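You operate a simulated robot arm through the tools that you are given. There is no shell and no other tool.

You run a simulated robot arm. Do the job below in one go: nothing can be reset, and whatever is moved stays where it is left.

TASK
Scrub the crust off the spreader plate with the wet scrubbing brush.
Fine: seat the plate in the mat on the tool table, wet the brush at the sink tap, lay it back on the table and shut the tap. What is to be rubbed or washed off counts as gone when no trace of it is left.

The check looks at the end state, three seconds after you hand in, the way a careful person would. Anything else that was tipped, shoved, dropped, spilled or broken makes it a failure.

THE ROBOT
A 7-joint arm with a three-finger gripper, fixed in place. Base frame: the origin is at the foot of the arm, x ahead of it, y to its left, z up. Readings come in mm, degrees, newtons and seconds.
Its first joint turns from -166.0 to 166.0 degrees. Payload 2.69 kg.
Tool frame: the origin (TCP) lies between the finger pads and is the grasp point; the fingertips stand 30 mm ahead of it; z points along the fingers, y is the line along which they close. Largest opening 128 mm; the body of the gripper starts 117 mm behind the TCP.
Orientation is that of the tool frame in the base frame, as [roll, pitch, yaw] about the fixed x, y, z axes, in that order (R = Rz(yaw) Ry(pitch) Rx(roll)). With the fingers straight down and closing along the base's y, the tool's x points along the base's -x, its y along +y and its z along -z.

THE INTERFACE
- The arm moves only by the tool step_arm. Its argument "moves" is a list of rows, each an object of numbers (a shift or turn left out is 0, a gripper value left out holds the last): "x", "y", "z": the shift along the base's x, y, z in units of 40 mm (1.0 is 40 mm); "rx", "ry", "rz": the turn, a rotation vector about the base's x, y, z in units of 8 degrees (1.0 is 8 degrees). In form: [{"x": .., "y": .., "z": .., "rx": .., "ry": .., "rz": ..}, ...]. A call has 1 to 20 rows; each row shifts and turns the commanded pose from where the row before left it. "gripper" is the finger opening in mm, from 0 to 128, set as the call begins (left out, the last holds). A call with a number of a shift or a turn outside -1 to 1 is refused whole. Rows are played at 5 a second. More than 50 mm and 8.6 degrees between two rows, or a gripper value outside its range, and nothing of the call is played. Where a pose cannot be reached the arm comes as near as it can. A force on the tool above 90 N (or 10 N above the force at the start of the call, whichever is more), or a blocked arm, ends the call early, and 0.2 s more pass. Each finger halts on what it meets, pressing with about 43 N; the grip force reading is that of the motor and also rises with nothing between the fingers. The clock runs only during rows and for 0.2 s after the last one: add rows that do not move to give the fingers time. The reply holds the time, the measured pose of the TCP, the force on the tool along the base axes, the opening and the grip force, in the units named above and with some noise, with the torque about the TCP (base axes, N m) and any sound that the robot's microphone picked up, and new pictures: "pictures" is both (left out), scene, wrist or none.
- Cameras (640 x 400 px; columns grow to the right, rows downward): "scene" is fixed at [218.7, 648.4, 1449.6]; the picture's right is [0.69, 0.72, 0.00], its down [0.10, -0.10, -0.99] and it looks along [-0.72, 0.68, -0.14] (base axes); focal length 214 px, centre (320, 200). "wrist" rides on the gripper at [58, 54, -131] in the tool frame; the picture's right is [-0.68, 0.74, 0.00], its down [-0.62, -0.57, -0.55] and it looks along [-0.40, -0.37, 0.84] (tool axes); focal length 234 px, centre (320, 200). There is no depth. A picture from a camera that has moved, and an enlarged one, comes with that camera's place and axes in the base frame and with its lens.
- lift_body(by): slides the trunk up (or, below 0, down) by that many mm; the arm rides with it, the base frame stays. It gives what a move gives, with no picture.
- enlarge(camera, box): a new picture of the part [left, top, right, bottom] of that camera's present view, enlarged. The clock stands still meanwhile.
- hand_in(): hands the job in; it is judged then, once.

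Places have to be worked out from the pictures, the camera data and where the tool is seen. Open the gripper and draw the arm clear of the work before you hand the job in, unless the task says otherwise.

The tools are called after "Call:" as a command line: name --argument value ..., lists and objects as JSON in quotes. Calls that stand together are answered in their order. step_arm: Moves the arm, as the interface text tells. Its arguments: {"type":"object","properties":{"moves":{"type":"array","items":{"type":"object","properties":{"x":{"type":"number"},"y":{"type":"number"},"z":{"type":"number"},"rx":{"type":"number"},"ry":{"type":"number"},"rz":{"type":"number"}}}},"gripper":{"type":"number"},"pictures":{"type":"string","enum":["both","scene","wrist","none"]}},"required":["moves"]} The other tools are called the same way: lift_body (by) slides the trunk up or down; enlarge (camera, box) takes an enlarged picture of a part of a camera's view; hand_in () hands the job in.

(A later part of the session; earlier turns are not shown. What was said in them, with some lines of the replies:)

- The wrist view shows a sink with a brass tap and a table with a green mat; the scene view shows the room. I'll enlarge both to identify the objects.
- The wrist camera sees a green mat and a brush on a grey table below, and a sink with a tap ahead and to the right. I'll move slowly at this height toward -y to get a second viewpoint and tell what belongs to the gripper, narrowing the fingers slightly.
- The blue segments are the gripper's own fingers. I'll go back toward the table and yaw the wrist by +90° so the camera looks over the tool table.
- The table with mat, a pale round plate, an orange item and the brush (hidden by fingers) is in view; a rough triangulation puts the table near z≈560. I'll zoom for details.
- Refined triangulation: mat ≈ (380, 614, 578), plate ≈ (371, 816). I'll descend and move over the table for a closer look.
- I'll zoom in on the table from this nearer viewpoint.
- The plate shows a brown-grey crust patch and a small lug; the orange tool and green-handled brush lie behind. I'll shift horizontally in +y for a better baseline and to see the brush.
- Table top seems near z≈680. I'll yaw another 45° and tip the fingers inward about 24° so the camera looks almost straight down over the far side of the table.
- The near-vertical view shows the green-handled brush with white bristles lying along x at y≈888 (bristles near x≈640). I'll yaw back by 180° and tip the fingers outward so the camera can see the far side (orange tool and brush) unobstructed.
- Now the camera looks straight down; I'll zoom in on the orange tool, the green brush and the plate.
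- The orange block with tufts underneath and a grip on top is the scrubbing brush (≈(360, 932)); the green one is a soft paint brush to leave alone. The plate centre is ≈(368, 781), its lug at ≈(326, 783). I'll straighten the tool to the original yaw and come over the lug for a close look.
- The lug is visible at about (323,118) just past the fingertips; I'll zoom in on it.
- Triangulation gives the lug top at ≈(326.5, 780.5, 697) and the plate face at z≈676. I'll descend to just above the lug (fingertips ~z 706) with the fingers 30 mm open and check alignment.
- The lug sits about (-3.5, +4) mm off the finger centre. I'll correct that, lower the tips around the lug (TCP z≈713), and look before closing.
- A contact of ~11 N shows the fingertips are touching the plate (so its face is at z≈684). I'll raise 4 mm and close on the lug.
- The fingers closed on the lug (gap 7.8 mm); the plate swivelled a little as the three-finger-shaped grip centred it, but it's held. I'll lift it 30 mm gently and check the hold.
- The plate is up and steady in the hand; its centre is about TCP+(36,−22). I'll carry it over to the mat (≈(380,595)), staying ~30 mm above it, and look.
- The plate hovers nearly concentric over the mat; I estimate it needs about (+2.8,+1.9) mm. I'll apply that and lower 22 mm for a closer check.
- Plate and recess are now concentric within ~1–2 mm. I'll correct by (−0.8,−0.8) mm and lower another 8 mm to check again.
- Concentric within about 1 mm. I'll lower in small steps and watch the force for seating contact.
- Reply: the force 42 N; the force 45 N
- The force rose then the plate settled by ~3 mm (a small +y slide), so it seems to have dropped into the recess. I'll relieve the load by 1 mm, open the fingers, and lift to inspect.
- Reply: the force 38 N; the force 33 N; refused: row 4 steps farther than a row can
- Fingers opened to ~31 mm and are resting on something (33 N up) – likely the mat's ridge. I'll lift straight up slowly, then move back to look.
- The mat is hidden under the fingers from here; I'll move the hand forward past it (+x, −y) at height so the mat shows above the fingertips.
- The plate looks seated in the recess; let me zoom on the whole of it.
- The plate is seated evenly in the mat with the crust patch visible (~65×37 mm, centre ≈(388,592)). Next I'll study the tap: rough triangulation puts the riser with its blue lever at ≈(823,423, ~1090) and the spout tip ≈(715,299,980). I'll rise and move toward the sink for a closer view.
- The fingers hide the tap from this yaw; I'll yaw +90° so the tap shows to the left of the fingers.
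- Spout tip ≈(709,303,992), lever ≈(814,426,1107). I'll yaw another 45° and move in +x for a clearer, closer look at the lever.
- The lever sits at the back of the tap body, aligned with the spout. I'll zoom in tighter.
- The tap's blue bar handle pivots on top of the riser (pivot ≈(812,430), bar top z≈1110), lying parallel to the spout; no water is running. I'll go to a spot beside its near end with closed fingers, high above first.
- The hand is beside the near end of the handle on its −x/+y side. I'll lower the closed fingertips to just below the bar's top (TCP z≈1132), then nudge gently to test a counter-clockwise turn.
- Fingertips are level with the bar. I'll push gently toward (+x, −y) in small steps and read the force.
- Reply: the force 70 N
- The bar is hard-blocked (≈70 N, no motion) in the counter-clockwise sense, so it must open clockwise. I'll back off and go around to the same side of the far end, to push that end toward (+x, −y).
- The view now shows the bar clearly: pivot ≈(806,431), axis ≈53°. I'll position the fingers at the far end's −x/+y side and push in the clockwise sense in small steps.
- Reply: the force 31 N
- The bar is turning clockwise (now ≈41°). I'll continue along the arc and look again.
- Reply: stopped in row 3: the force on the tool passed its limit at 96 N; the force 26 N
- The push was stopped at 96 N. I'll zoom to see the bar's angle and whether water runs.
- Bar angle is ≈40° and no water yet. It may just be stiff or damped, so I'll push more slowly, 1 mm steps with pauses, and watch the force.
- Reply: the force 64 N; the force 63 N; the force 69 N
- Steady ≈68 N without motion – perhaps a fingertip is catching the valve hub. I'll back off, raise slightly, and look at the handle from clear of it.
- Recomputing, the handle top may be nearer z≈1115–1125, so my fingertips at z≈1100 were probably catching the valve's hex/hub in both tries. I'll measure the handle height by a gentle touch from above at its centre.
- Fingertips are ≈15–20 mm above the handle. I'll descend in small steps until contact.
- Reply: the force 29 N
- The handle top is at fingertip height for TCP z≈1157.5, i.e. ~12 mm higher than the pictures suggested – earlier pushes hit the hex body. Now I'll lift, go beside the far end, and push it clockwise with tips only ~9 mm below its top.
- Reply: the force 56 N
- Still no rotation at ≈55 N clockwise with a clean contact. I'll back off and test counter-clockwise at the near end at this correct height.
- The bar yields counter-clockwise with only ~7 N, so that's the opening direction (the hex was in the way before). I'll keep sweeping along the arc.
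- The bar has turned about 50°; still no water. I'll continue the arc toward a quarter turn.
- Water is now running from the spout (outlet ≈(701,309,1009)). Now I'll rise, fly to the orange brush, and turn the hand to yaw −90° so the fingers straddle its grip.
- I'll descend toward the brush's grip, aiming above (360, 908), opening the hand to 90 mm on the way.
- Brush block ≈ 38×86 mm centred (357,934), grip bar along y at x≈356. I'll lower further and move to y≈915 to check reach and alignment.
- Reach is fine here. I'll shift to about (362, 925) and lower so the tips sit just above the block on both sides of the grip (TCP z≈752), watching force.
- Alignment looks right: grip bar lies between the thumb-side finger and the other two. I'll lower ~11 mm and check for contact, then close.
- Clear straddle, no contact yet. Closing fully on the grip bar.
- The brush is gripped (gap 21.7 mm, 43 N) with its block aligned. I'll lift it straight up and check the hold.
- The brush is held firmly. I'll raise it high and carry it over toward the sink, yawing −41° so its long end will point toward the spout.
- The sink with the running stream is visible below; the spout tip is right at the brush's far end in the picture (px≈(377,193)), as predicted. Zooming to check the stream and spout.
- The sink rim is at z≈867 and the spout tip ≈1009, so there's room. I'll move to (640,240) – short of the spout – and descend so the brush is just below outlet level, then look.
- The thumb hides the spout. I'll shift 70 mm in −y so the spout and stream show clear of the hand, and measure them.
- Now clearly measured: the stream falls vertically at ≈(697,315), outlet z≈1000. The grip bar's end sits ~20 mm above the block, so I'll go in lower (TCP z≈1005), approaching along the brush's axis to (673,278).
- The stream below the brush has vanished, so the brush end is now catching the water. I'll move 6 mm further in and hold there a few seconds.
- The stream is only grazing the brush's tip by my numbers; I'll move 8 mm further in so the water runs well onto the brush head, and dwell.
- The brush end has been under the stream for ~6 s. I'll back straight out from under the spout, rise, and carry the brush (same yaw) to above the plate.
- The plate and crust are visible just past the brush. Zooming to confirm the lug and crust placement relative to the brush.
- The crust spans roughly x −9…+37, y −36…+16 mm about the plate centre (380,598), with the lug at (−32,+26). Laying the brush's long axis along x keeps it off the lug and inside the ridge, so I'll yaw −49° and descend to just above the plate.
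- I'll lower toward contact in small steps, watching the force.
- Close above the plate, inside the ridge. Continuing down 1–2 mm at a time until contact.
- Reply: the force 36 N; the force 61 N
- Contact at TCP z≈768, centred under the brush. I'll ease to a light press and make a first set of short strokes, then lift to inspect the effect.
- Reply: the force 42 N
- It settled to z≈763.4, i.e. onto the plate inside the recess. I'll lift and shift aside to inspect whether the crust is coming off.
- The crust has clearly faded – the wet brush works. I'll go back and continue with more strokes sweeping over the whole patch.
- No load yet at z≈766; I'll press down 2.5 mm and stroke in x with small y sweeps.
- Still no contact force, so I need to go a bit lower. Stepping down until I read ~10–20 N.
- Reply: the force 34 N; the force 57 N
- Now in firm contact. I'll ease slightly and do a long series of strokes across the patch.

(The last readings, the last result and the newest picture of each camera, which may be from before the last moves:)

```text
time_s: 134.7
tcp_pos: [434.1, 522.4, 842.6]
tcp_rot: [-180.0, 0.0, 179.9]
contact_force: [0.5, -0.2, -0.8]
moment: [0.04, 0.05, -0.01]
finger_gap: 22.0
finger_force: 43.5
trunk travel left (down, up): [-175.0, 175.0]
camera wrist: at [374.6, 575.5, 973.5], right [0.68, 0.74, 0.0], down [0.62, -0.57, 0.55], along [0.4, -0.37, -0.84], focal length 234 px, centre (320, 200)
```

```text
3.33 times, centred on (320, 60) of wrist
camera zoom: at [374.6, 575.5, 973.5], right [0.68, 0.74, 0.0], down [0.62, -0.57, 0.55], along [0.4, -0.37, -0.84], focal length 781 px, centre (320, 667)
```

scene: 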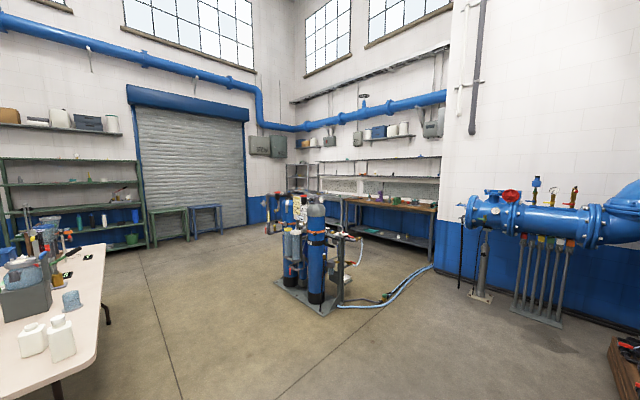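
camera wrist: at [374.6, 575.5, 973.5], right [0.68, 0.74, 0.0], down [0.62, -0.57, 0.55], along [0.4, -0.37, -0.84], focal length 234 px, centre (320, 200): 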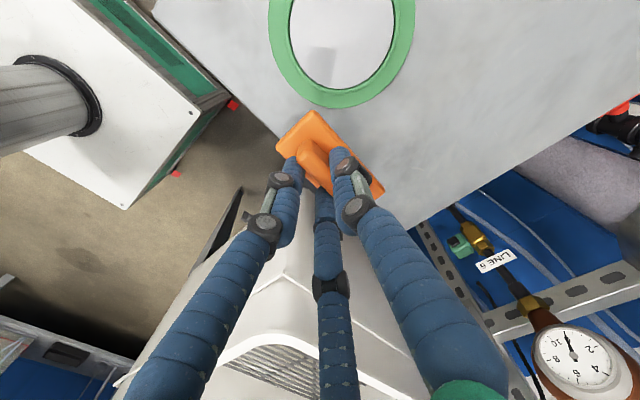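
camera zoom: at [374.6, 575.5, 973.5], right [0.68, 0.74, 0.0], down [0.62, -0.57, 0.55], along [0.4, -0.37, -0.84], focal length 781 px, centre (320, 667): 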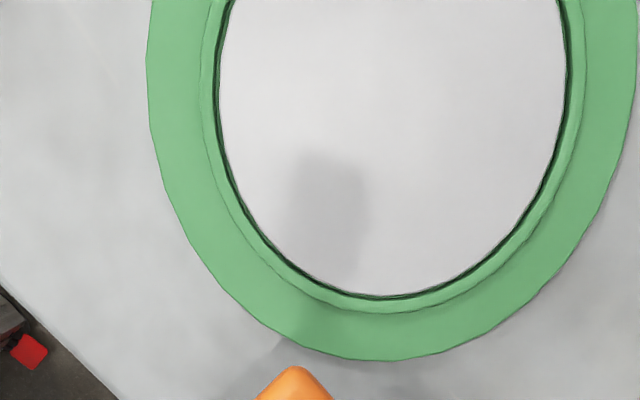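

The crust is visibly gone. I'll set the brush back at its original spot: rise, yaw +90°, and travel to (363, 926).

Call:
step_arm --moves '[{"z": 0.8}, {"z": 0.8}, {"x": -0.148, "y": 0.842, "rz": 0.9375}, {"x": -0.148, "y": 0.842, "rz": 0.9375}, {"x": -0.148, "y": 0.842, "rz": 0.9375}, {"x": -0.148, "y": 0.842, "rz": 0.9375}, {"x": -0.148, "y": 0.842, "rz": 0.9375}, {"x": -0.148, "y": 0.842, "rz": 0.9375}, {"x": -0.148, "y": 0.842, "rz": 0.9375}, {"x": -0.148, "y": 0.842, "rz": 0.9375}, {"x": -0.148, "y": 0.842, "rz": 0.9375}, {"x": -0.148, "y": 0.842, "rz": 0.9375}, {"x": -0.148, "y": 0.842, "rz": 0.9375}, {"x": -0.148, "y": 0.842, "rz": 0.9375}, {}, {}]' --gripper 0 --pictures "wrist"

Call:
enlarge --camera "wrist" --box '[220, 0, 420, 180]'

```text
time_s: 138.1
tcp_pos: [360.9, 927.2, 909.8]
tcp_rot: [180.0, 0.0, -90.0]
contact_force: [0.1, -0.1, -1.2]
moment: [-0.02, 0.0, 0.03]
finger_gap: 21.8
finger_force: 42.8
trunk travel left (down, up): [-175.0, 175.0]
camera wrist: at [307.3, 866.8, 1040.8], right [-0.74, 0.68, 0.0], down [0.57, 0.62, 0.55], along [0.37, 0.4, -0.84], focal length 234 px, centre (320, 200)
```

wrist: 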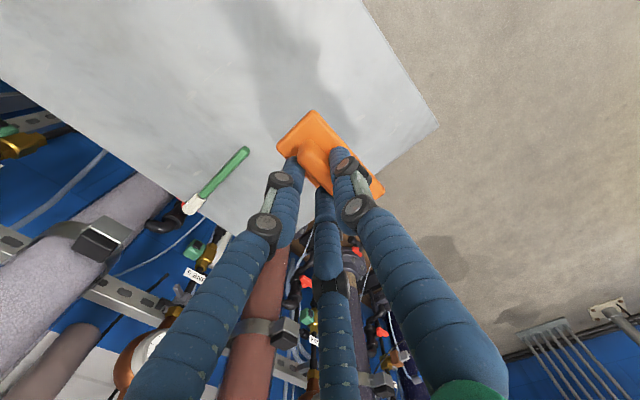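

```text
2.22 times, centred on (320, 90) of wrist
camera zoom: at [307.3, 866.8, 1040.8], right [-0.74, 0.68, 0.0], down [0.57, 0.62, 0.55], along [0.37, 0.4, -0.84], focal length 520 px, centre (320, 444)
```

zoom: 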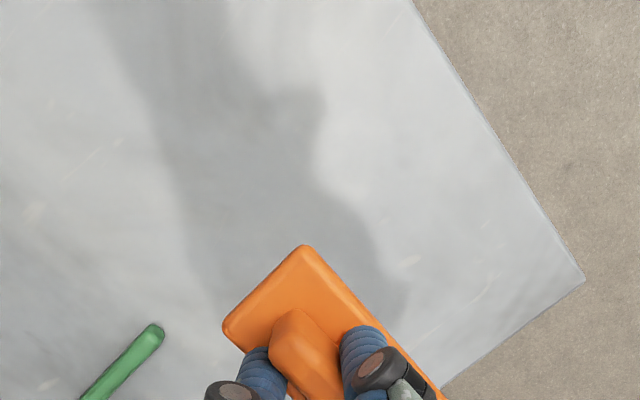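

Before putting the brush down I'll check the plate from another viewpoint with the brush still in hand.

Call:
step_arm --moves '[{"x": 0.2, "y": -0.85, "z": 0.1}, {"x": 0.2, "y": -0.85, "z": 0.1}, {"x": 0.2, "y": -0.85, "z": 0.1}, {"x": 0.2, "y": -0.85, "z": 0.1}, {"x": 0.2, "y": -0.85}, {"x": 0.2, "y": -0.85}, {"x": 0.2, "y": -0.85}, {"x": 0.2, "y": -0.85}, {}, {}]' --gripper 0 --pictures "wrist"

Call:
enlarge --camera "wrist" --box '[250, 20, 390, 130]'

```text
time_s: 140.3
tcp_pos: [426.0, 653.6, 921.6]
tcp_rot: [180.0, 0.0, -89.9]
contact_force: [-0.6, -0.8, -1.7]
moment: [-0.04, -0.01, -0.04]
finger_gap: 21.8
finger_force: 42.9
trunk travel left (down, up): [-175.0, 175.0]
camera wrist: at [371.6, 594.1, 1053.1], right [-0.74, 0.68, 0.0], down [0.57, 0.62, 0.55], along [0.37, 0.4, -0.84], focal length 234 px, centre (320, 200)
```

wrist: 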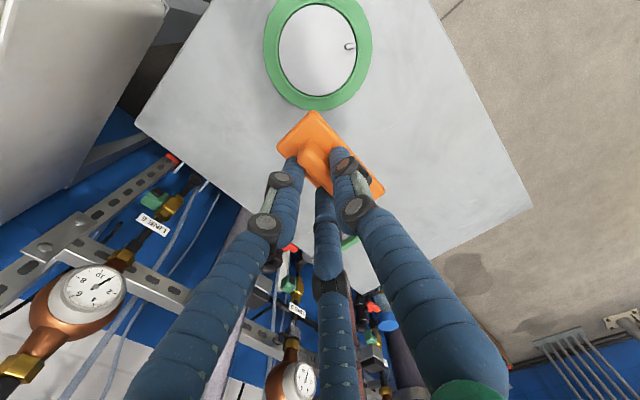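

```text
3.64 times, centred on (320, 75) of wrist
camera zoom: at [371.6, 594.1, 1053.1], right [-0.74, 0.68, 0.0], down [0.57, 0.62, 0.55], along [0.37, 0.4, -0.84], focal length 852 px, centre (320, 654)
```

zoom: 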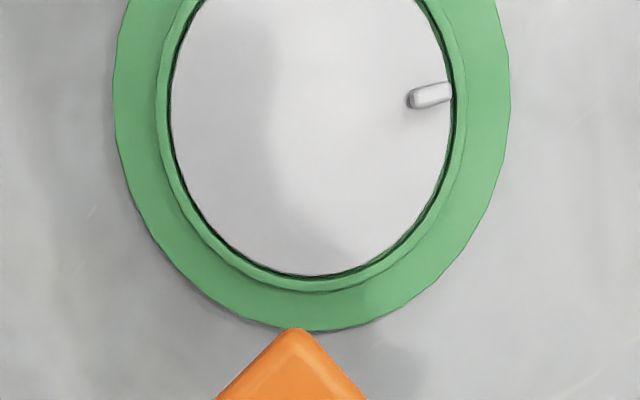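

Call:
enlarge --camera "wrist" --box '[270, 0, 370, 100]'

```text
4.00 times, centred on (320, 50) of wrist
camera zoom: at [371.6, 594.1, 1053.1], right [-0.74, 0.68, 0.0], down [0.57, 0.62, 0.55], along [0.37, 0.4, -0.84], focal length 937 px, centre (320, 800)
```

zoom: 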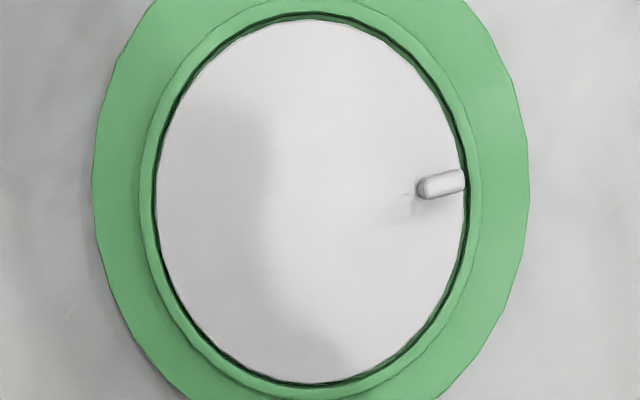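

The plate is clean and still seated. Now I'll return to the brush's spot and lower it.

Call:
step_arm --moves '[{"x": -0.2, "y": 0.85}, {"x": -0.2, "y": 0.85}, {"x": -0.2, "y": 0.85}, {"x": -0.2, "y": 0.85}, {"x": -0.2, "y": 0.85}, {"x": -0.2, "y": 0.85}, {"x": -0.2, "y": 0.85}, {"x": -0.18, "y": 0.83}, {"z": -0.9}, {"z": -0.9}, {"z": -0.9}, {"z": -0.9}, {"z": -0.25}, {}, {}]' --gripper 0 --pictures "wrist"

Call:
enlarge --camera "wrist" --box '[200, 60, 440, 240]'

```text
time_s: 143.5
tcp_pos: [358.9, 927.9, 771.5]
tcp_rot: [-180.0, 0.0, -90.1]
contact_force: [-0.1, -0.3, -1.2]
moment: [0.01, -0.02, 0.0]
finger_gap: 22.0
finger_force: 42.6
trunk travel left (down, up): [-175.0, 175.0]
camera wrist: at [305.0, 867.9, 902.6], right [-0.74, 0.68, 0.0], down [0.57, 0.62, 0.55], along [0.37, 0.4, -0.84], focal length 234 px, centre (320, 200)
```

wrist: 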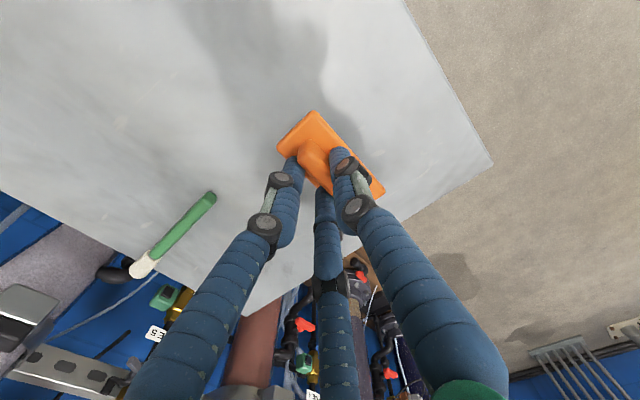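

```text
2.22 times, centred on (320, 150) of wrist
camera zoom: at [305.0, 867.9, 902.6], right [-0.74, 0.68, 0.0], down [0.57, 0.62, 0.55], along [0.37, 0.4, -0.84], focal length 520 px, centre (320, 311)
```

zoom: 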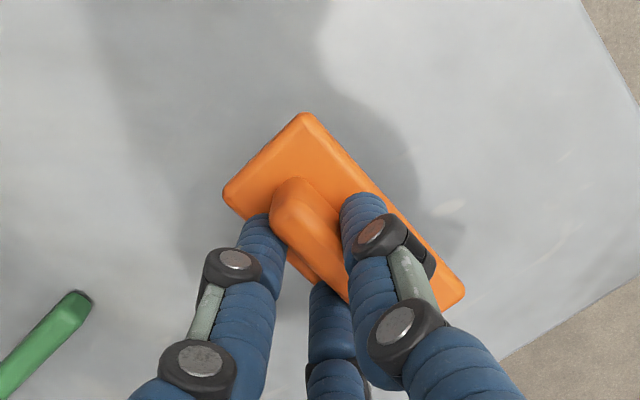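

Lowering gently to find the table.

Call:
step_arm --moves '[{"z": -0.2}, {"z": -0.15}, {}]' --gripper 0 --pictures "none"

Call:
step_arm --moves '[{"z": -0.06}, {}]' --gripper 0 --pictures "none"

Call:
step_arm --moves '[{"z": -0.05}, {}]' --gripper 0 --pictures "none"

```text
time_s: 144.3
tcp_pos: [360.5, 926.2, 755.7]
tcp_rot: [180.0, 0.1, -90.1]
contact_force: [0.0, 0.8, -0.4]
moment: [0.0, 0.01, -0.01]
finger_gap: 22.2
finger_force: 42.5
trunk travel left (down, up): [-175.0, 175.0]
```

```text
time_s: 144.9
tcp_pos: [361.7, 927.3, 754.1]
tcp_rot: [-180.0, 0.0, -90.1]
contact_force: [0.7, 0.7, -1.3]
moment: [-0.05, 0.04, 0.01]
finger_gap: 22.0
finger_force: 43.0
trunk travel left (down, up): [-175.0, 175.0]
```

```text
time_s: 145.5
tcp_pos: [360.6, 926.6, 752.8]
tcp_rot: [179.9, 0.0, -90.2]
contact_force: [-0.3, -0.5, -1.3]
moment: [0.0, -0.01, -0.02]
finger_gap: 22.1
finger_force: 42.7
trunk travel left (down, up): [-175.0, 175.0]
```

Call:
step_arm --moves '[{"z": -0.04}, {}]' --gripper 0 --pictures "none"

Call:
step_arm --moves '[{"z": -0.04}, {}]' --gripper 0 --pictures "none"

```text
time_s: 146.1
tcp_pos: [362.3, 926.5, 750.8]
tcp_rot: [-180.0, -0.1, -90.1]
contact_force: [-0.6, 0.7, -0.6]
moment: [0.0, -0.02, -0.01]
finger_gap: 21.8
finger_force: 42.7
trunk travel left (down, up): [-175.0, 175.0]
```

```text
time_s: 146.7
tcp_pos: [360.8, 925.6, 748.9]
tcp_rot: [179.9, -0.1, -90.1]
contact_force: [-0.7, -0.4, -0.6]
moment: [0.0, 0.01, 0.01]
finger_gap: 21.8
finger_force: 43.1
trunk travel left (down, up): [-175.0, 175.0]
```

No contact yet (the brush shifted up a few mm in the grip while scrubbing). Continuing down slowly.

Call:
step_arm --moves '[{"z": -0.04}, {}]' --gripper 0 --pictures "none"

Call:
step_arm --moves '[{"z": -0.04}, {}]' --gripper 0 --pictures "none"

Call:
step_arm --moves '[{"z": -0.03}, {}]' --gripper 0 --pictures "wrist"

```text
time_s: 147.3
tcp_pos: [360.5, 926.0, 747.5]
tcp_rot: [-180.0, 0.0, -90.0]
contact_force: [-1.8, 0.1, -0.5]
moment: [-0.03, -0.03, -0.03]
finger_gap: 22.1
finger_force: 42.9
trunk travel left (down, up): [-175.0, 175.0]
```

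```text
time_s: 147.9
tcp_pos: [361.9, 926.2, 747.0]
tcp_rot: [-180.0, 0.0, -90.1]
contact_force: [0.0, 0.0, 0.0]
moment: [-0.02, 0.03, 0.01]
finger_gap: 21.8
finger_force: 42.8
trunk travel left (down, up): [-175.0, 175.0]
```

```text
time_s: 148.5
tcp_pos: [361.9, 925.2, 745.0]
tcp_rot: [-180.0, 0.0, -90.2]
contact_force: [-0.1, 0.3, -1.8]
moment: [-0.02, -0.01, -0.03]
finger_gap: 22.0
finger_force: 42.4
trunk travel left (down, up): [-175.0, 175.0]
camera wrist: at [307.4, 865.7, 875.7], right [-0.74, 0.68, 0.0], down [0.57, 0.62, 0.55], along [0.37, 0.4, -0.84], focal length 234 px, centre (320, 200)
```

wrist: 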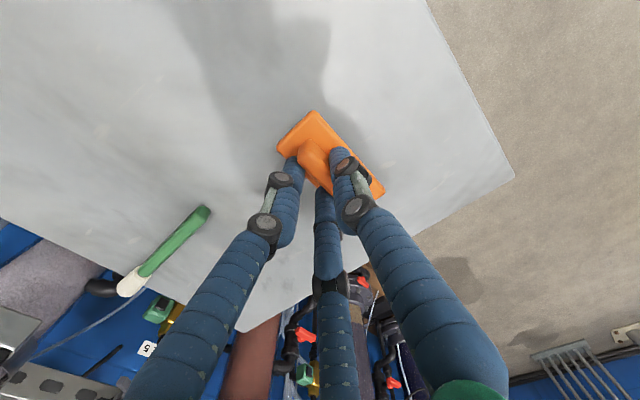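

Image comparison suggests the brush rides ~8–10 mm higher in the grip now, so contact should come near z≈743. Continuing carefully.

Call:
step_arm --moves '[{"z": -0.04}, {}]' --gripper 0 --pictures "none"

Call:
step_arm --moves '[{"z": -0.03}, {}]' --gripper 0 --pictures "none"

Call:
step_arm --moves '[{"z": -0.03}, {}]' --gripper 0 --pictures "none"

```text
time_s: 149.1
tcp_pos: [362.3, 926.7, 744.4]
tcp_rot: [-180.0, 0.1, -90.1]
contact_force: [-0.1, -0.6, 6.3]
moment: [-0.32, 0.19, -0.06]
finger_gap: 21.9
finger_force: 43.1
trunk travel left (down, up): [-175.0, 175.0]
```

```text
time_s: 149.7
tcp_pos: [362.8, 925.9, 743.6]
tcp_rot: [-179.9, 0.1, -90.1]
contact_force: [-2.6, 0.1, 15.7]
moment: [-0.6, 0.27, -0.08]
finger_gap: 22.1
finger_force: 42.7
trunk travel left (down, up): [-175.0, 175.0]
```

```text
time_s: 150.3
tcp_pos: [363.2, 925.6, 743.1]
tcp_rot: [-179.9, 0.3, -89.9]
contact_force: [-5.3, 4.8, 27.3]
moment: [-0.73, 0.42, -0.23]
finger_gap: 22.0
finger_force: 42.7
trunk travel left (down, up): [-175.0, 175.0]
```

Contact at z≈744 with the near corner touching first; I'll press slightly to level it, then release.

Call:
step_arm --moves '[{"z": -0.03}, {}]' --gripper 0 --pictures "none"

Call:
step_arm --moves '[{"z": 0.03}, {}, {}]' --gripper 40 --pictures "wrist"

Call:
enlarge --camera "wrist" --box '[200, 60, 440, 240]'

```text
time_s: 150.9
tcp_pos: [362.5, 925.9, 744.3]
tcp_rot: [-179.7, 0.3, -90.1]
contact_force: [-3.0, 9.5, 41.8]
moment: [-0.82, 0.49, -0.17]
finger_gap: 22.0
finger_force: 43.6
trunk travel left (down, up): [-175.0, 175.0]
```

```text
time_s: 151.7
tcp_pos: [362.4, 922.9, 739.0]
tcp_rot: [180.0, -0.1, -89.9]
contact_force: [-0.9, -0.2, 0.3]
moment: [-0.02, 0.0, 0.0]
finger_gap: 39.9
finger_force: 0.1
trunk travel left (down, up): [-175.0, 175.0]
camera wrist: at [307.9, 864.1, 869.9], right [-0.74, 0.68, 0.0], down [0.57, 0.62, 0.55], along [0.37, 0.4, -0.84], focal length 234 px, centre (320, 200)
```

wrist: 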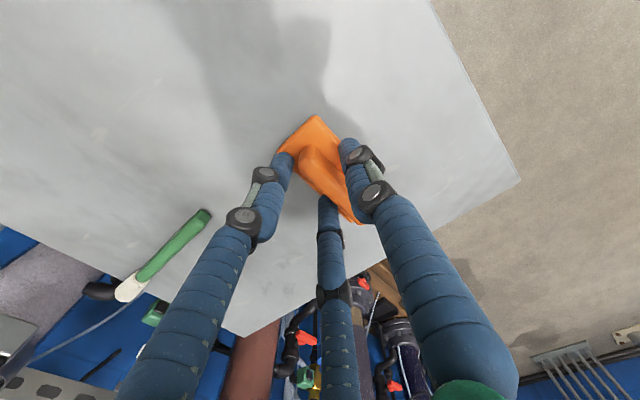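

```text
2.22 times, centred on (320, 150) of wrist
camera zoom: at [307.9, 864.1, 869.9], right [-0.74, 0.68, 0.0], down [0.57, 0.62, 0.55], along [0.37, 0.4, -0.84], focal length 520 px, centre (320, 311)
```

zoom: 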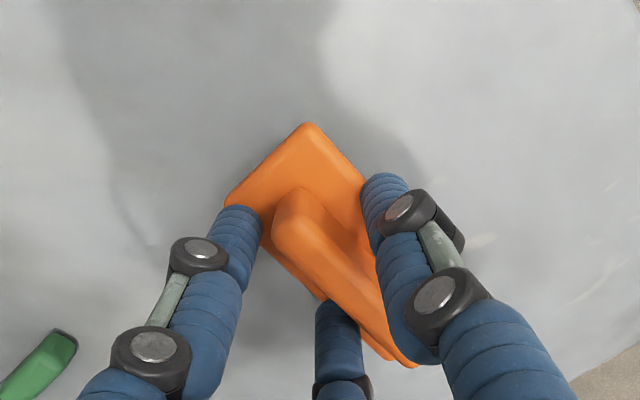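

Released with no residual force. I'll lift straight up slowly and check that the brush stays put.

Call:
step_arm --moves '[{"z": 0.15}, {"z": 0.3}, {"z": 0.6}, {"z": 0.8}, {"z": 0.8}, {}]' --gripper 40 --pictures "wrist"

Call:
enlarge --camera "wrist" --box '[240, 80, 400, 200]'

```text
time_s: 153.1
tcp_pos: [363.1, 922.0, 847.6]
tcp_rot: [180.0, 0.0, -90.0]
contact_force: [-0.4, -0.1, -0.5]
moment: [0.06, -0.02, 0.01]
finger_gap: 39.9
finger_force: 0.0
trunk travel left (down, up): [-175.0, 175.0]
camera wrist: at [309.2, 863.8, 978.8], right [-0.74, 0.68, 0.0], down [0.57, 0.62, 0.55], along [0.37, 0.4, -0.84], focal length 234 px, centre (320, 200)
```

wrist: 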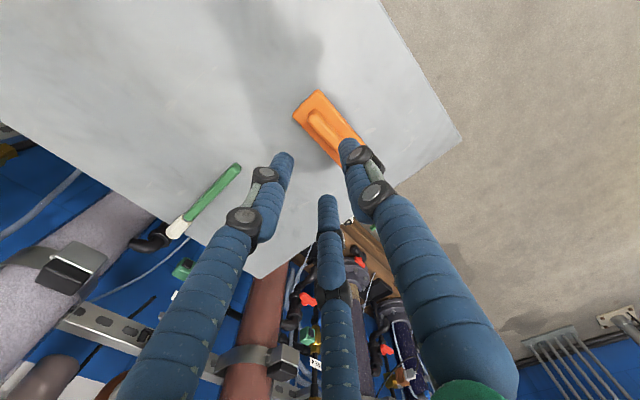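

```text
3.33 times, centred on (320, 140) of wrist
camera zoom: at [309.2, 863.8, 978.8], right [-0.74, 0.68, 0.0], down [0.57, 0.62, 0.55], along [0.37, 0.4, -0.84], focal length 781 px, centre (320, 400)
```

zoom: 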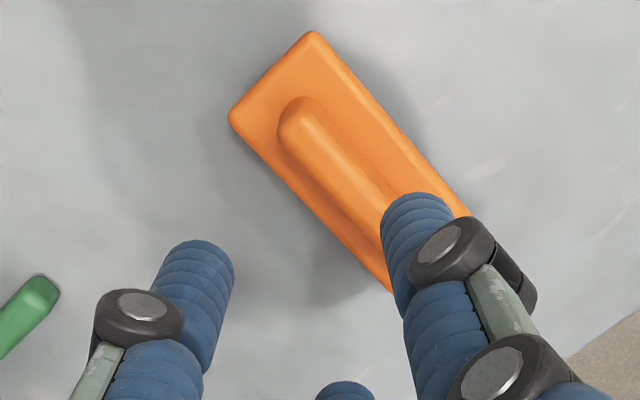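

The brush lies flat at its spot. Now to shut the tap: I'll close the fingers, rise, and fly back to beside the tap handle with the yaw I used before.

Call:
step_arm --moves '[{"z": 1}, {"z": 1}, {"z": 1}, {"z": 1}, {"z": 1}, {"z": 1}, {"z": 1}, {"z": 1}, {"z": 1}, {"z": 1}]' --gripper 0 --pictures "none"

Call:
step_arm --moves '[{"x": 0.7, "y": -0.9, "rz": 0.4018}, {"x": 0.7, "y": -0.9, "rz": 0.4018}, {"x": 0.7, "y": -0.9, "rz": 0.4018}, {"x": 0.7, "y": -0.9, "rz": 0.4018}, {"x": 0.7, "y": -0.9, "rz": 0.4018}, {"x": 0.7, "y": -0.9, "rz": 0.4018}, {"x": 0.7, "y": -0.9, "rz": 0.4018}, {"x": 0.7, "y": -0.9, "rz": 0.4018}, {"x": 0.7, "y": -0.9, "rz": 0.4018}, {"x": 0.7, "y": -0.9, "rz": 0.4018}, {"x": 0.7, "y": -0.9, "rz": 0.4018}, {"x": 0.7, "y": -0.9, "rz": 0.4018}, {"x": 0.7, "y": -0.9, "rz": 0.4018}, {"x": 0.7, "y": -0.9, "rz": 0.4018}, {}]' --gripper 0 --pictures "wrist"

Call:
enlarge --camera "wrist" --box '[220, 60, 380, 180]'

```text
time_s: 155.3
tcp_pos: [359.1, 924.1, 1244.2]
tcp_rot: [180.0, 0.0, -90.0]
contact_force: [-0.2, 0.7, 0.9]
moment: [0.01, -0.01, 0.02]
finger_gap: 2.3
finger_force: 31.6
trunk travel left (down, up): [-175.0, 175.0]
```

```text
time_s: 158.5
tcp_pos: [753.2, 419.8, 1245.1]
tcp_rot: [180.0, 0.1, -45.1]
contact_force: [0.2, -0.9, -0.2]
moment: [0.08, 0.09, 0.0]
finger_gap: 2.3
finger_force: 31.6
trunk travel left (down, up): [-175.0, 175.0]
camera wrist: at [757.1, 339.5, 1376.5], right [-1.0, -0.04, 0.0], down [-0.03, 0.83, 0.55], along [-0.02, 0.55, -0.84], focal length 234 px, centre (320, 200)
```

wrist: 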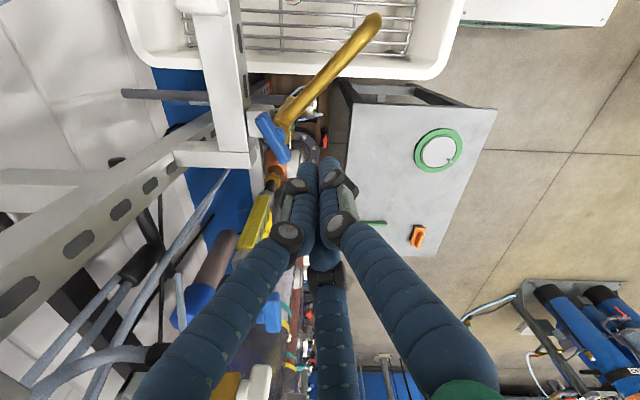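

```text
3.33 times, centred on (300, 120) of wrist
camera zoom: at [757.1, 339.5, 1376.5], right [-1.0, -0.04, 0.0], down [-0.03, 0.83, 0.55], along [-0.02, 0.55, -0.84], focal length 781 px, centre (387, 467)
```

zoom: 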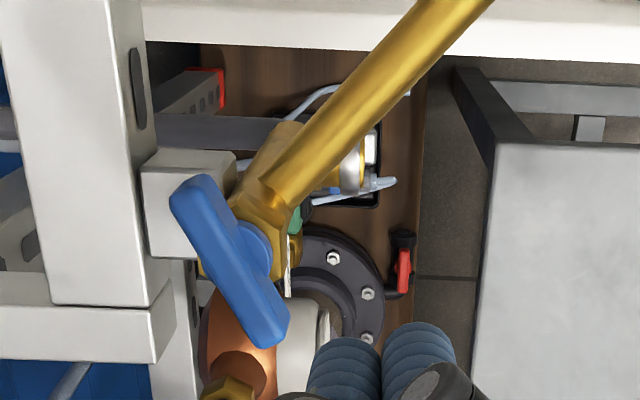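

The handle is at ~69° open (bar from (816,406) to (797,447)). I'll descend beside its far end on the −x side and sweep it clockwise back to the stop.

Call:
step_arm --moves '[{"x": 0.4, "y": 0.05, "z": -0.6}, {"z": -0.8}, {"z": -0.7}, {"z": -0.3}, {}, {}]' --gripper 0 --pictures "none"

Call:
step_arm --moves '[{"x": 0.08, "y": 0.2}, {"x": 0.025, "y": 0.14}, {"x": 0.05, "y": 0.13}, {"x": 0.07, "y": 0.12}, {}]' --gripper 0 --pictures "wrist"

Call:
enlarge --camera "wrist" --box '[240, 60, 400, 180]'

```text
time_s: 159.9
tcp_pos: [767.8, 421.2, 1149.0]
tcp_rot: [180.0, 0.0, -45.1]
contact_force: [-1.0, -0.2, 0.2]
moment: [0.02, 0.01, -0.01]
finger_gap: 2.2
finger_force: 31.7
trunk travel left (down, up): [-175.0, 175.0]
```

```text
time_s: 161.1
tcp_pos: [779.6, 447.5, 1149.4]
tcp_rot: [-180.0, 0.0, -45.1]
contact_force: [-0.5, 0.7, -1.0]
moment: [0.0, 0.04, 0.04]
finger_gap: 2.3
finger_force: 32.0
trunk travel left (down, up): [-175.0, 175.0]
camera wrist: at [782.1, 366.8, 1280.8], right [-1.0, -0.04, 0.0], down [-0.03, 0.84, 0.55], along [-0.02, 0.55, -0.84], focal length 234 px, centre (320, 200)
```

wrist: 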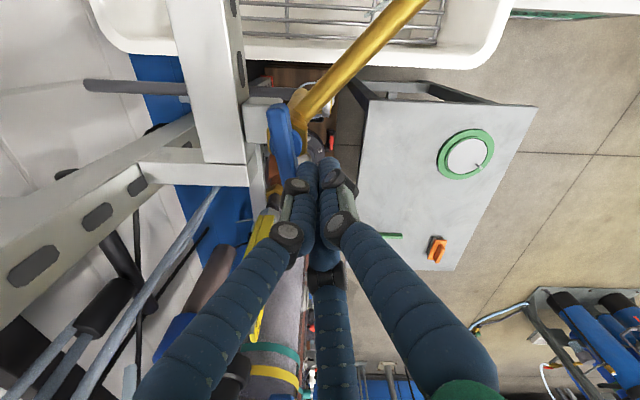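

```text
3.33 times, centred on (320, 120) of wrist
camera zoom: at [782.1, 366.8, 1280.8], right [-1.0, -0.04, 0.0], down [-0.03, 0.84, 0.55], along [-0.02, 0.55, -0.84], focal length 781 px, centre (320, 467)
```

zoom: 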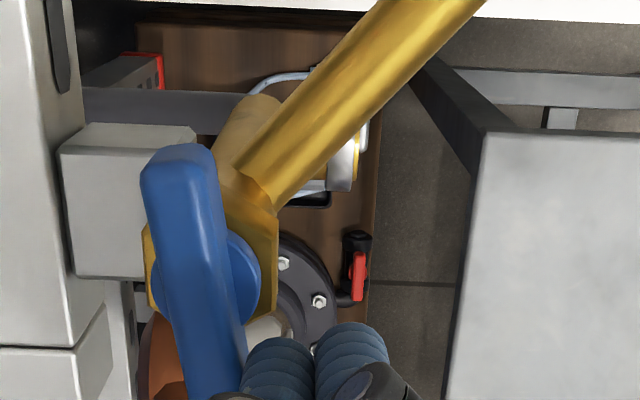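

The bar is following. Continuing the clockwise sweep toward the stop.

Call:
step_arm --moves '[{"x": 0.073, "y": 0.063}, {"x": 0.11, "y": 0.09}, {"x": 0.123, "y": 0.073}, {"x": 0.133, "y": 0.048}, {}]' --gripper 0 --pictures "none"

Call:
step_arm --moves '[{"x": 0.1, "y": 0.02}, {"x": 0.05, "y": -0.01}, {}]' --gripper 0 --pictures "wrist"

Call:
enlarge --camera "wrist" --box '[240, 60, 400, 180]'

```text
time_s: 162.3
tcp_pos: [797.4, 458.3, 1150.0]
tcp_rot: [180.0, 0.0, -45.0]
contact_force: [-0.7, 1.0, 0.5]
moment: [0.04, -0.01, 0.04]
finger_gap: 2.1
finger_force: 31.7
trunk travel left (down, up): [-175.0, 175.0]
```

```text
time_s: 163.1
tcp_pos: [802.4, 458.2, 1150.3]
tcp_rot: [179.9, 0.1, -45.3]
contact_force: [-12.7, 5.3, -0.8]
moment: [0.08, 0.27, -0.02]
finger_gap: 1.9
finger_force: 31.6
trunk travel left (down, up): [-175.0, 175.0]
camera wrist: at [805.3, 378.0, 1281.3], right [-1.0, -0.04, 0.0], down [-0.03, 0.84, 0.55], along [-0.02, 0.55, -0.84], focal length 234 px, centre (320, 200)
```

wrist: 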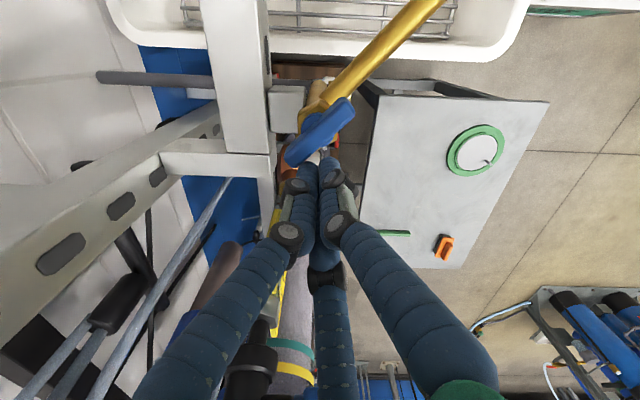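

```text
3.33 times, centred on (320, 120) of wrist
camera zoom: at [805.3, 378.0, 1281.3], right [-1.0, -0.04, 0.0], down [-0.03, 0.84, 0.55], along [-0.02, 0.55, -0.84], focal length 781 px, centre (320, 467)
```

zoom: 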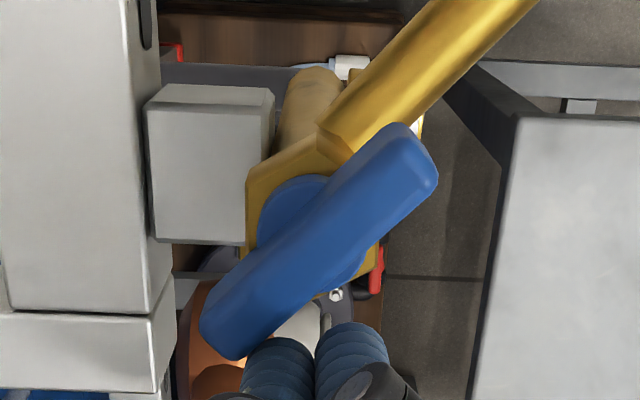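

The bar is back at about 45° with force starting to build at the stop. I'll press a little more to make sure it's fully shut.

Call:
step_arm --moves '[{"x": 0.04, "y": -0.03}, {"x": 0.04, "y": -0.03}, {}, {}]' --gripper 0 --pictures "none"

Call:
step_arm --moves '[{"x": 0.03, "y": -0.02}, {}, {}]' --gripper 0 --pictures "none"

```text
time_s: 164.1
tcp_pos: [802.8, 457.6, 1149.9]
tcp_rot: [179.9, 0.0, -45.1]
contact_force: [-47.6, 22.5, -8.2]
moment: [0.52, 1.23, -0.03]
finger_gap: 1.8
finger_force: 31.3
trunk travel left (down, up): [-175.0, 175.0]
```

```text
time_s: 164.9
tcp_pos: [803.6, 458.3, 1150.1]
tcp_rot: [179.9, 0.0, -45.1]
contact_force: [-59.8, 29.4, -19.2]
moment: [0.82, 1.64, -0.06]
finger_gap: 2.1
finger_force: 31.6
trunk travel left (down, up): [-175.0, 175.0]
```

Firm stop at ≈67 N: the tap is shut. I'll back off, rise, and check that no water is falling.

Call:
step_arm --moves '[{"x": -0.15, "y": 0.1}, {"x": -0.4, "y": 0.3}, {"z": 0.8}, {"z": 0.8}, {"z": 0.8}, {"x": -0.6, "y": -0.8}, {"x": -0.6, "y": -0.8}, {"x": -0.6, "y": -0.8}, {}, {}]' --gripper 0 --pictures "wrist"

Call:
enlarge --camera "wrist" --box '[200, 0, 400, 160]'

```text
time_s: 167.1
tcp_pos: [713.2, 378.6, 1246.3]
tcp_rot: [180.0, 0.0, -45.1]
contact_force: [0.8, 1.0, -0.1]
moment: [-0.04, -0.01, -0.01]
finger_gap: 2.0
finger_force: 31.2
trunk travel left (down, up): [-175.0, 175.0]
camera wrist: at [716.0, 297.9, 1377.6], right [-1.0, -0.04, 0.0], down [-0.03, 0.84, 0.55], along [-0.02, 0.55, -0.84], focal length 234 px, centre (320, 200)
```

wrist: 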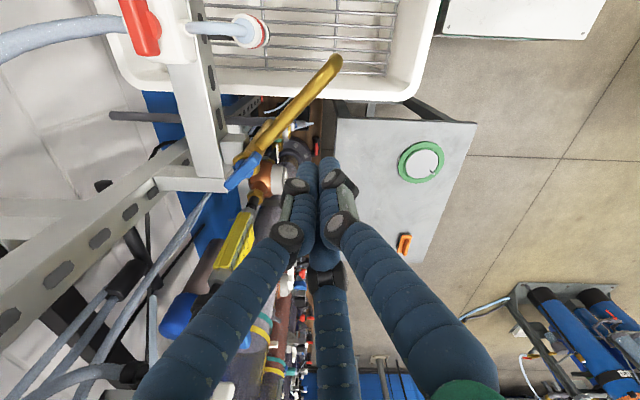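

```text
2.50 times, centred on (300, 80) of wrist
camera zoom: at [716.0, 297.9, 1377.6], right [-1.0, -0.04, 0.0], down [-0.03, 0.84, 0.55], along [-0.02, 0.55, -0.84], focal length 585 px, centre (370, 500)
```

zoom: 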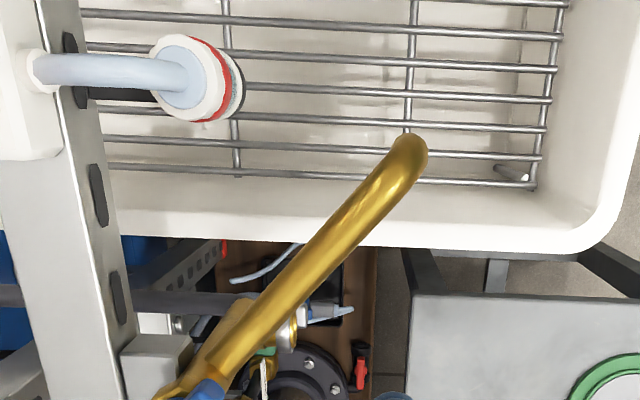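

From straight above a stream would be hidden, so I'll shift +x to look at the spout tip from the side.

Call:
step_arm --moves '[{"x": 0.8, "y": 0.1}, {"x": 0.8, "y": 0.1}, {"x": 0.8, "y": 0.1}, {"x": 0.2}, {}, {}]' --gripper 0 --pictures "wrist"

Call:
enlarge --camera "wrist" --box '[280, 0, 480, 160]'

```text
time_s: 168.5
tcp_pos: [819.1, 389.0, 1246.3]
tcp_rot: [-179.9, 0.0, -45.1]
contact_force: [0.1, 0.0, -1.0]
moment: [0.02, 0.0, 0.01]
finger_gap: 2.1
finger_force: 31.8
trunk travel left (down, up): [-175.0, 175.0]
camera wrist: at [821.9, 307.9, 1378.2], right [-1.0, -0.04, 0.0], down [-0.03, 0.84, 0.55], along [-0.02, 0.55, -0.84], focal length 234 px, centre (320, 200)
```

wrist: 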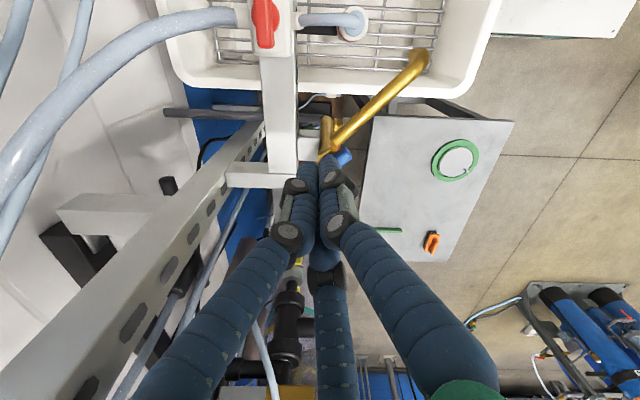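

```text
2.50 times, centred on (380, 80) of wrist
camera zoom: at [821.9, 307.9, 1378.2], right [-1.0, -0.04, 0.0], down [-0.03, 0.84, 0.55], along [-0.02, 0.55, -0.84], focal length 585 px, centre (170, 500)
```

zoom: 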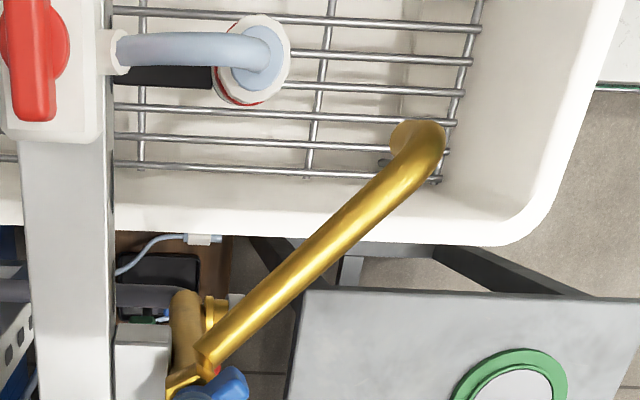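

No water falls now – the tap is shut. I'll move back over the table for a final inspection of the plate and brush.

Call:
step_arm --moves '[{"x": -0.94, "y": 0.475}, {"x": -0.94, "y": 0.475}, {"x": -0.94, "y": 0.475}, {"x": -0.94, "y": 0.475}, {"x": -0.94, "y": 0.475}, {"x": -0.94, "y": 0.475}, {"x": -0.94, "y": 0.475}, {"x": -0.94, "y": 0.475}, {"x": -0.94, "y": 0.475}, {"z": -1}, {"z": -1}, {"z": -1}, {"z": -1}, {"z": -1}, {"z": -1}, {}, {}]' --gripper 40 --pictures "wrist"

Call:
enlarge --camera "wrist" --box '[330, 80, 430, 170]'

Call:
enlarge --camera "wrist" --box '[240, 60, 480, 300]'

```text
time_s: 172.1
tcp_pos: [478.2, 557.7, 1003.8]
tcp_rot: [-179.9, 0.0, -45.0]
contact_force: [0.1, -0.8, 0.5]
moment: [-0.02, -0.01, -0.02]
finger_gap: 40.0
finger_force: 0.0
trunk travel left (down, up): [-175.0, 175.0]
camera wrist: at [480.8, 477.8, 1135.9], right [-1.0, -0.04, 0.0], down [-0.03, 0.83, 0.55], along [-0.02, 0.55, -0.84], focal length 234 px, centre (320, 200)
```

wrist: 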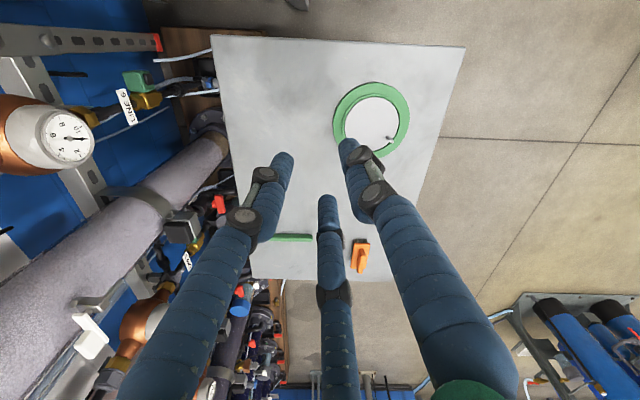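

```text
4.44 times, centred on (380, 125) of wrist
camera zoom: at [480.8, 477.8, 1135.9], right [-1.0, -0.04, 0.0], down [-0.03, 0.83, 0.55], along [-0.02, 0.55, -0.84], focal length 1041 px, centre (53, 533)
```

zoom: 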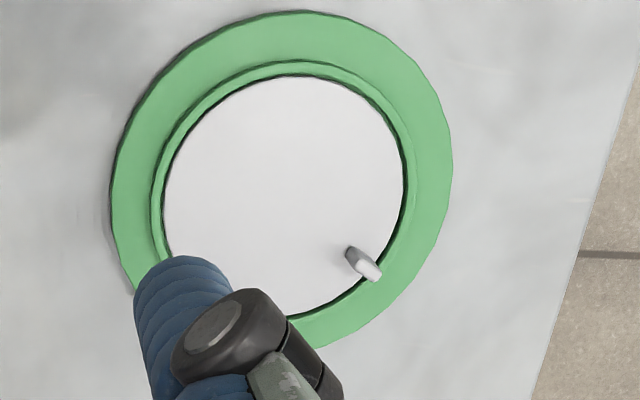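

```text
1.67 times, centred on (360, 180) of wrist
camera zoom: at [480.8, 477.8, 1135.9], right [-1.0, -0.04, 0.0], down [-0.03, 0.83, 0.55], along [-0.02, 0.55, -0.84], focal length 390 px, centre (253, 233)
```

zoom: 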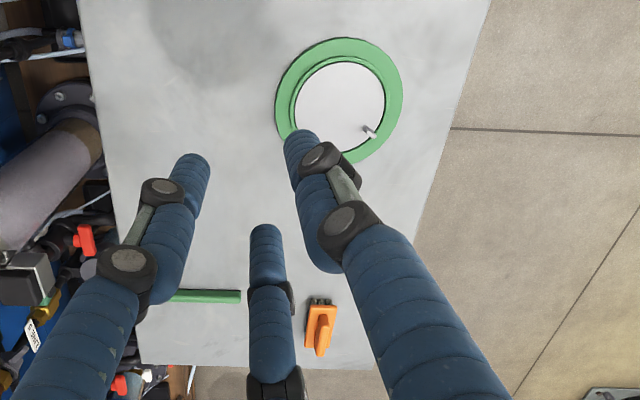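

Plate is spotless and seated, the brush (bristles now dark/wet) lies on the table, the tap is shut. I'll open the gripper, raise the arm clear to the starting area, and take a last look.

Call:
step_arm --moves '[{"z": 1}, {"z": 1}, {"z": 1}, {"z": 1}, {"z": 1}, {"z": 1}, {"z": 1}, {"z": 1}, {"z": 1}, {"z": 1}, {"z": 0.9}, {"x": -0.7, "y": -0.7}, {"x": -0.7, "y": -0.7}, {"x": -0.7, "y": -0.7}, {}, {}]' --gripper 128 --pictures "wrist"

Call:
enlarge --camera "wrist" --box '[240, 60, 440, 220]'

```text
time_s: 175.5
tcp_pos: [393.0, 475.6, 1443.9]
tcp_rot: [180.0, 0.0, -45.1]
contact_force: [-0.6, -0.6, -0.6]
moment: [-0.07, 0.03, 0.01]
finger_gap: 127.8
finger_force: 0.0
trunk travel left (down, up): [-175.0, 175.0]
camera wrist: at [395.7, 395.5, 1575.1], right [-1.0, -0.04, 0.0], down [-0.03, 0.84, 0.55], along [-0.02, 0.55, -0.84], focal length 234 px, centre (320, 200)
```

wrist: 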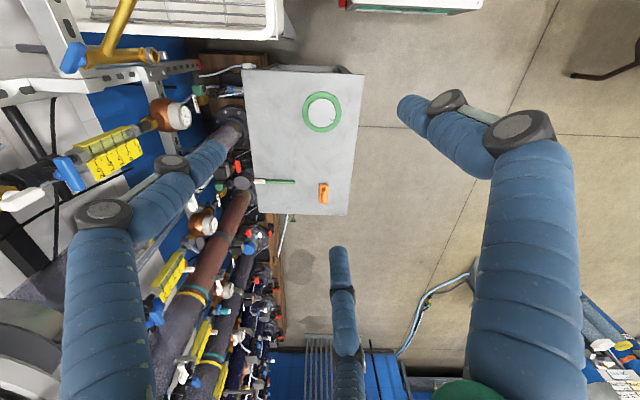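

```text
2.50 times, centred on (340, 140) of wrist
camera zoom: at [395.7, 395.5, 1575.1], right [-1.0, -0.04, 0.0], down [-0.03, 0.84, 0.55], along [-0.02, 0.55, -0.84], focal length 585 px, centre (270, 350)
```

zoom: 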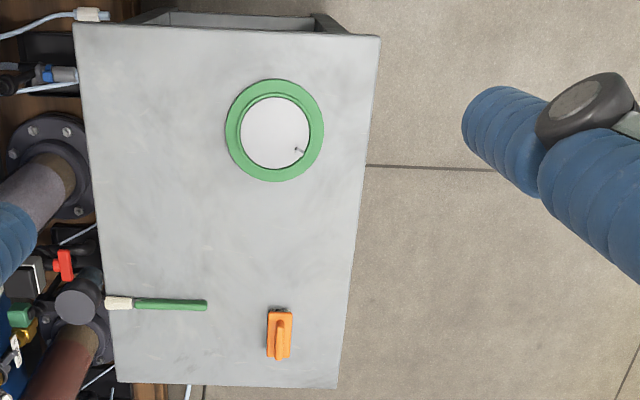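

The last view shows the clean plate seated in the mat, the orange brush back on the table and the green brush where it was. The tap is shut and the arm is clear with the gripper open, so I'm handing in.

Call:
hand_in

```text
The job is handed in.
```

I scrubbed the crust off the spreader plate with the wet brush and handed the job in; I haven't seen the judge's verdict.

- **Plate:** it sits in the mat's recess. Close-up pictures from several angles showed no trace of crust.
- **Brush:** I held it under the running tap for about six seconds and scrubbed the crust off with it. It is now back flat on the table close to where it started.
- **Tap:** the handle is turned back to its stop, and no water was falling in the last look at the spout.
- **Other things:** nothing else looked moved in the final picture; the green brush is in its place.

Before I got the handle to turn, I pushed on the tap several times. One push reached 96 N, and I think some of them pressed the valve body instead of the handle. The tap then opened and closed normally, and I saw no damage.

The arm is raised clear of the table with the gripper open.
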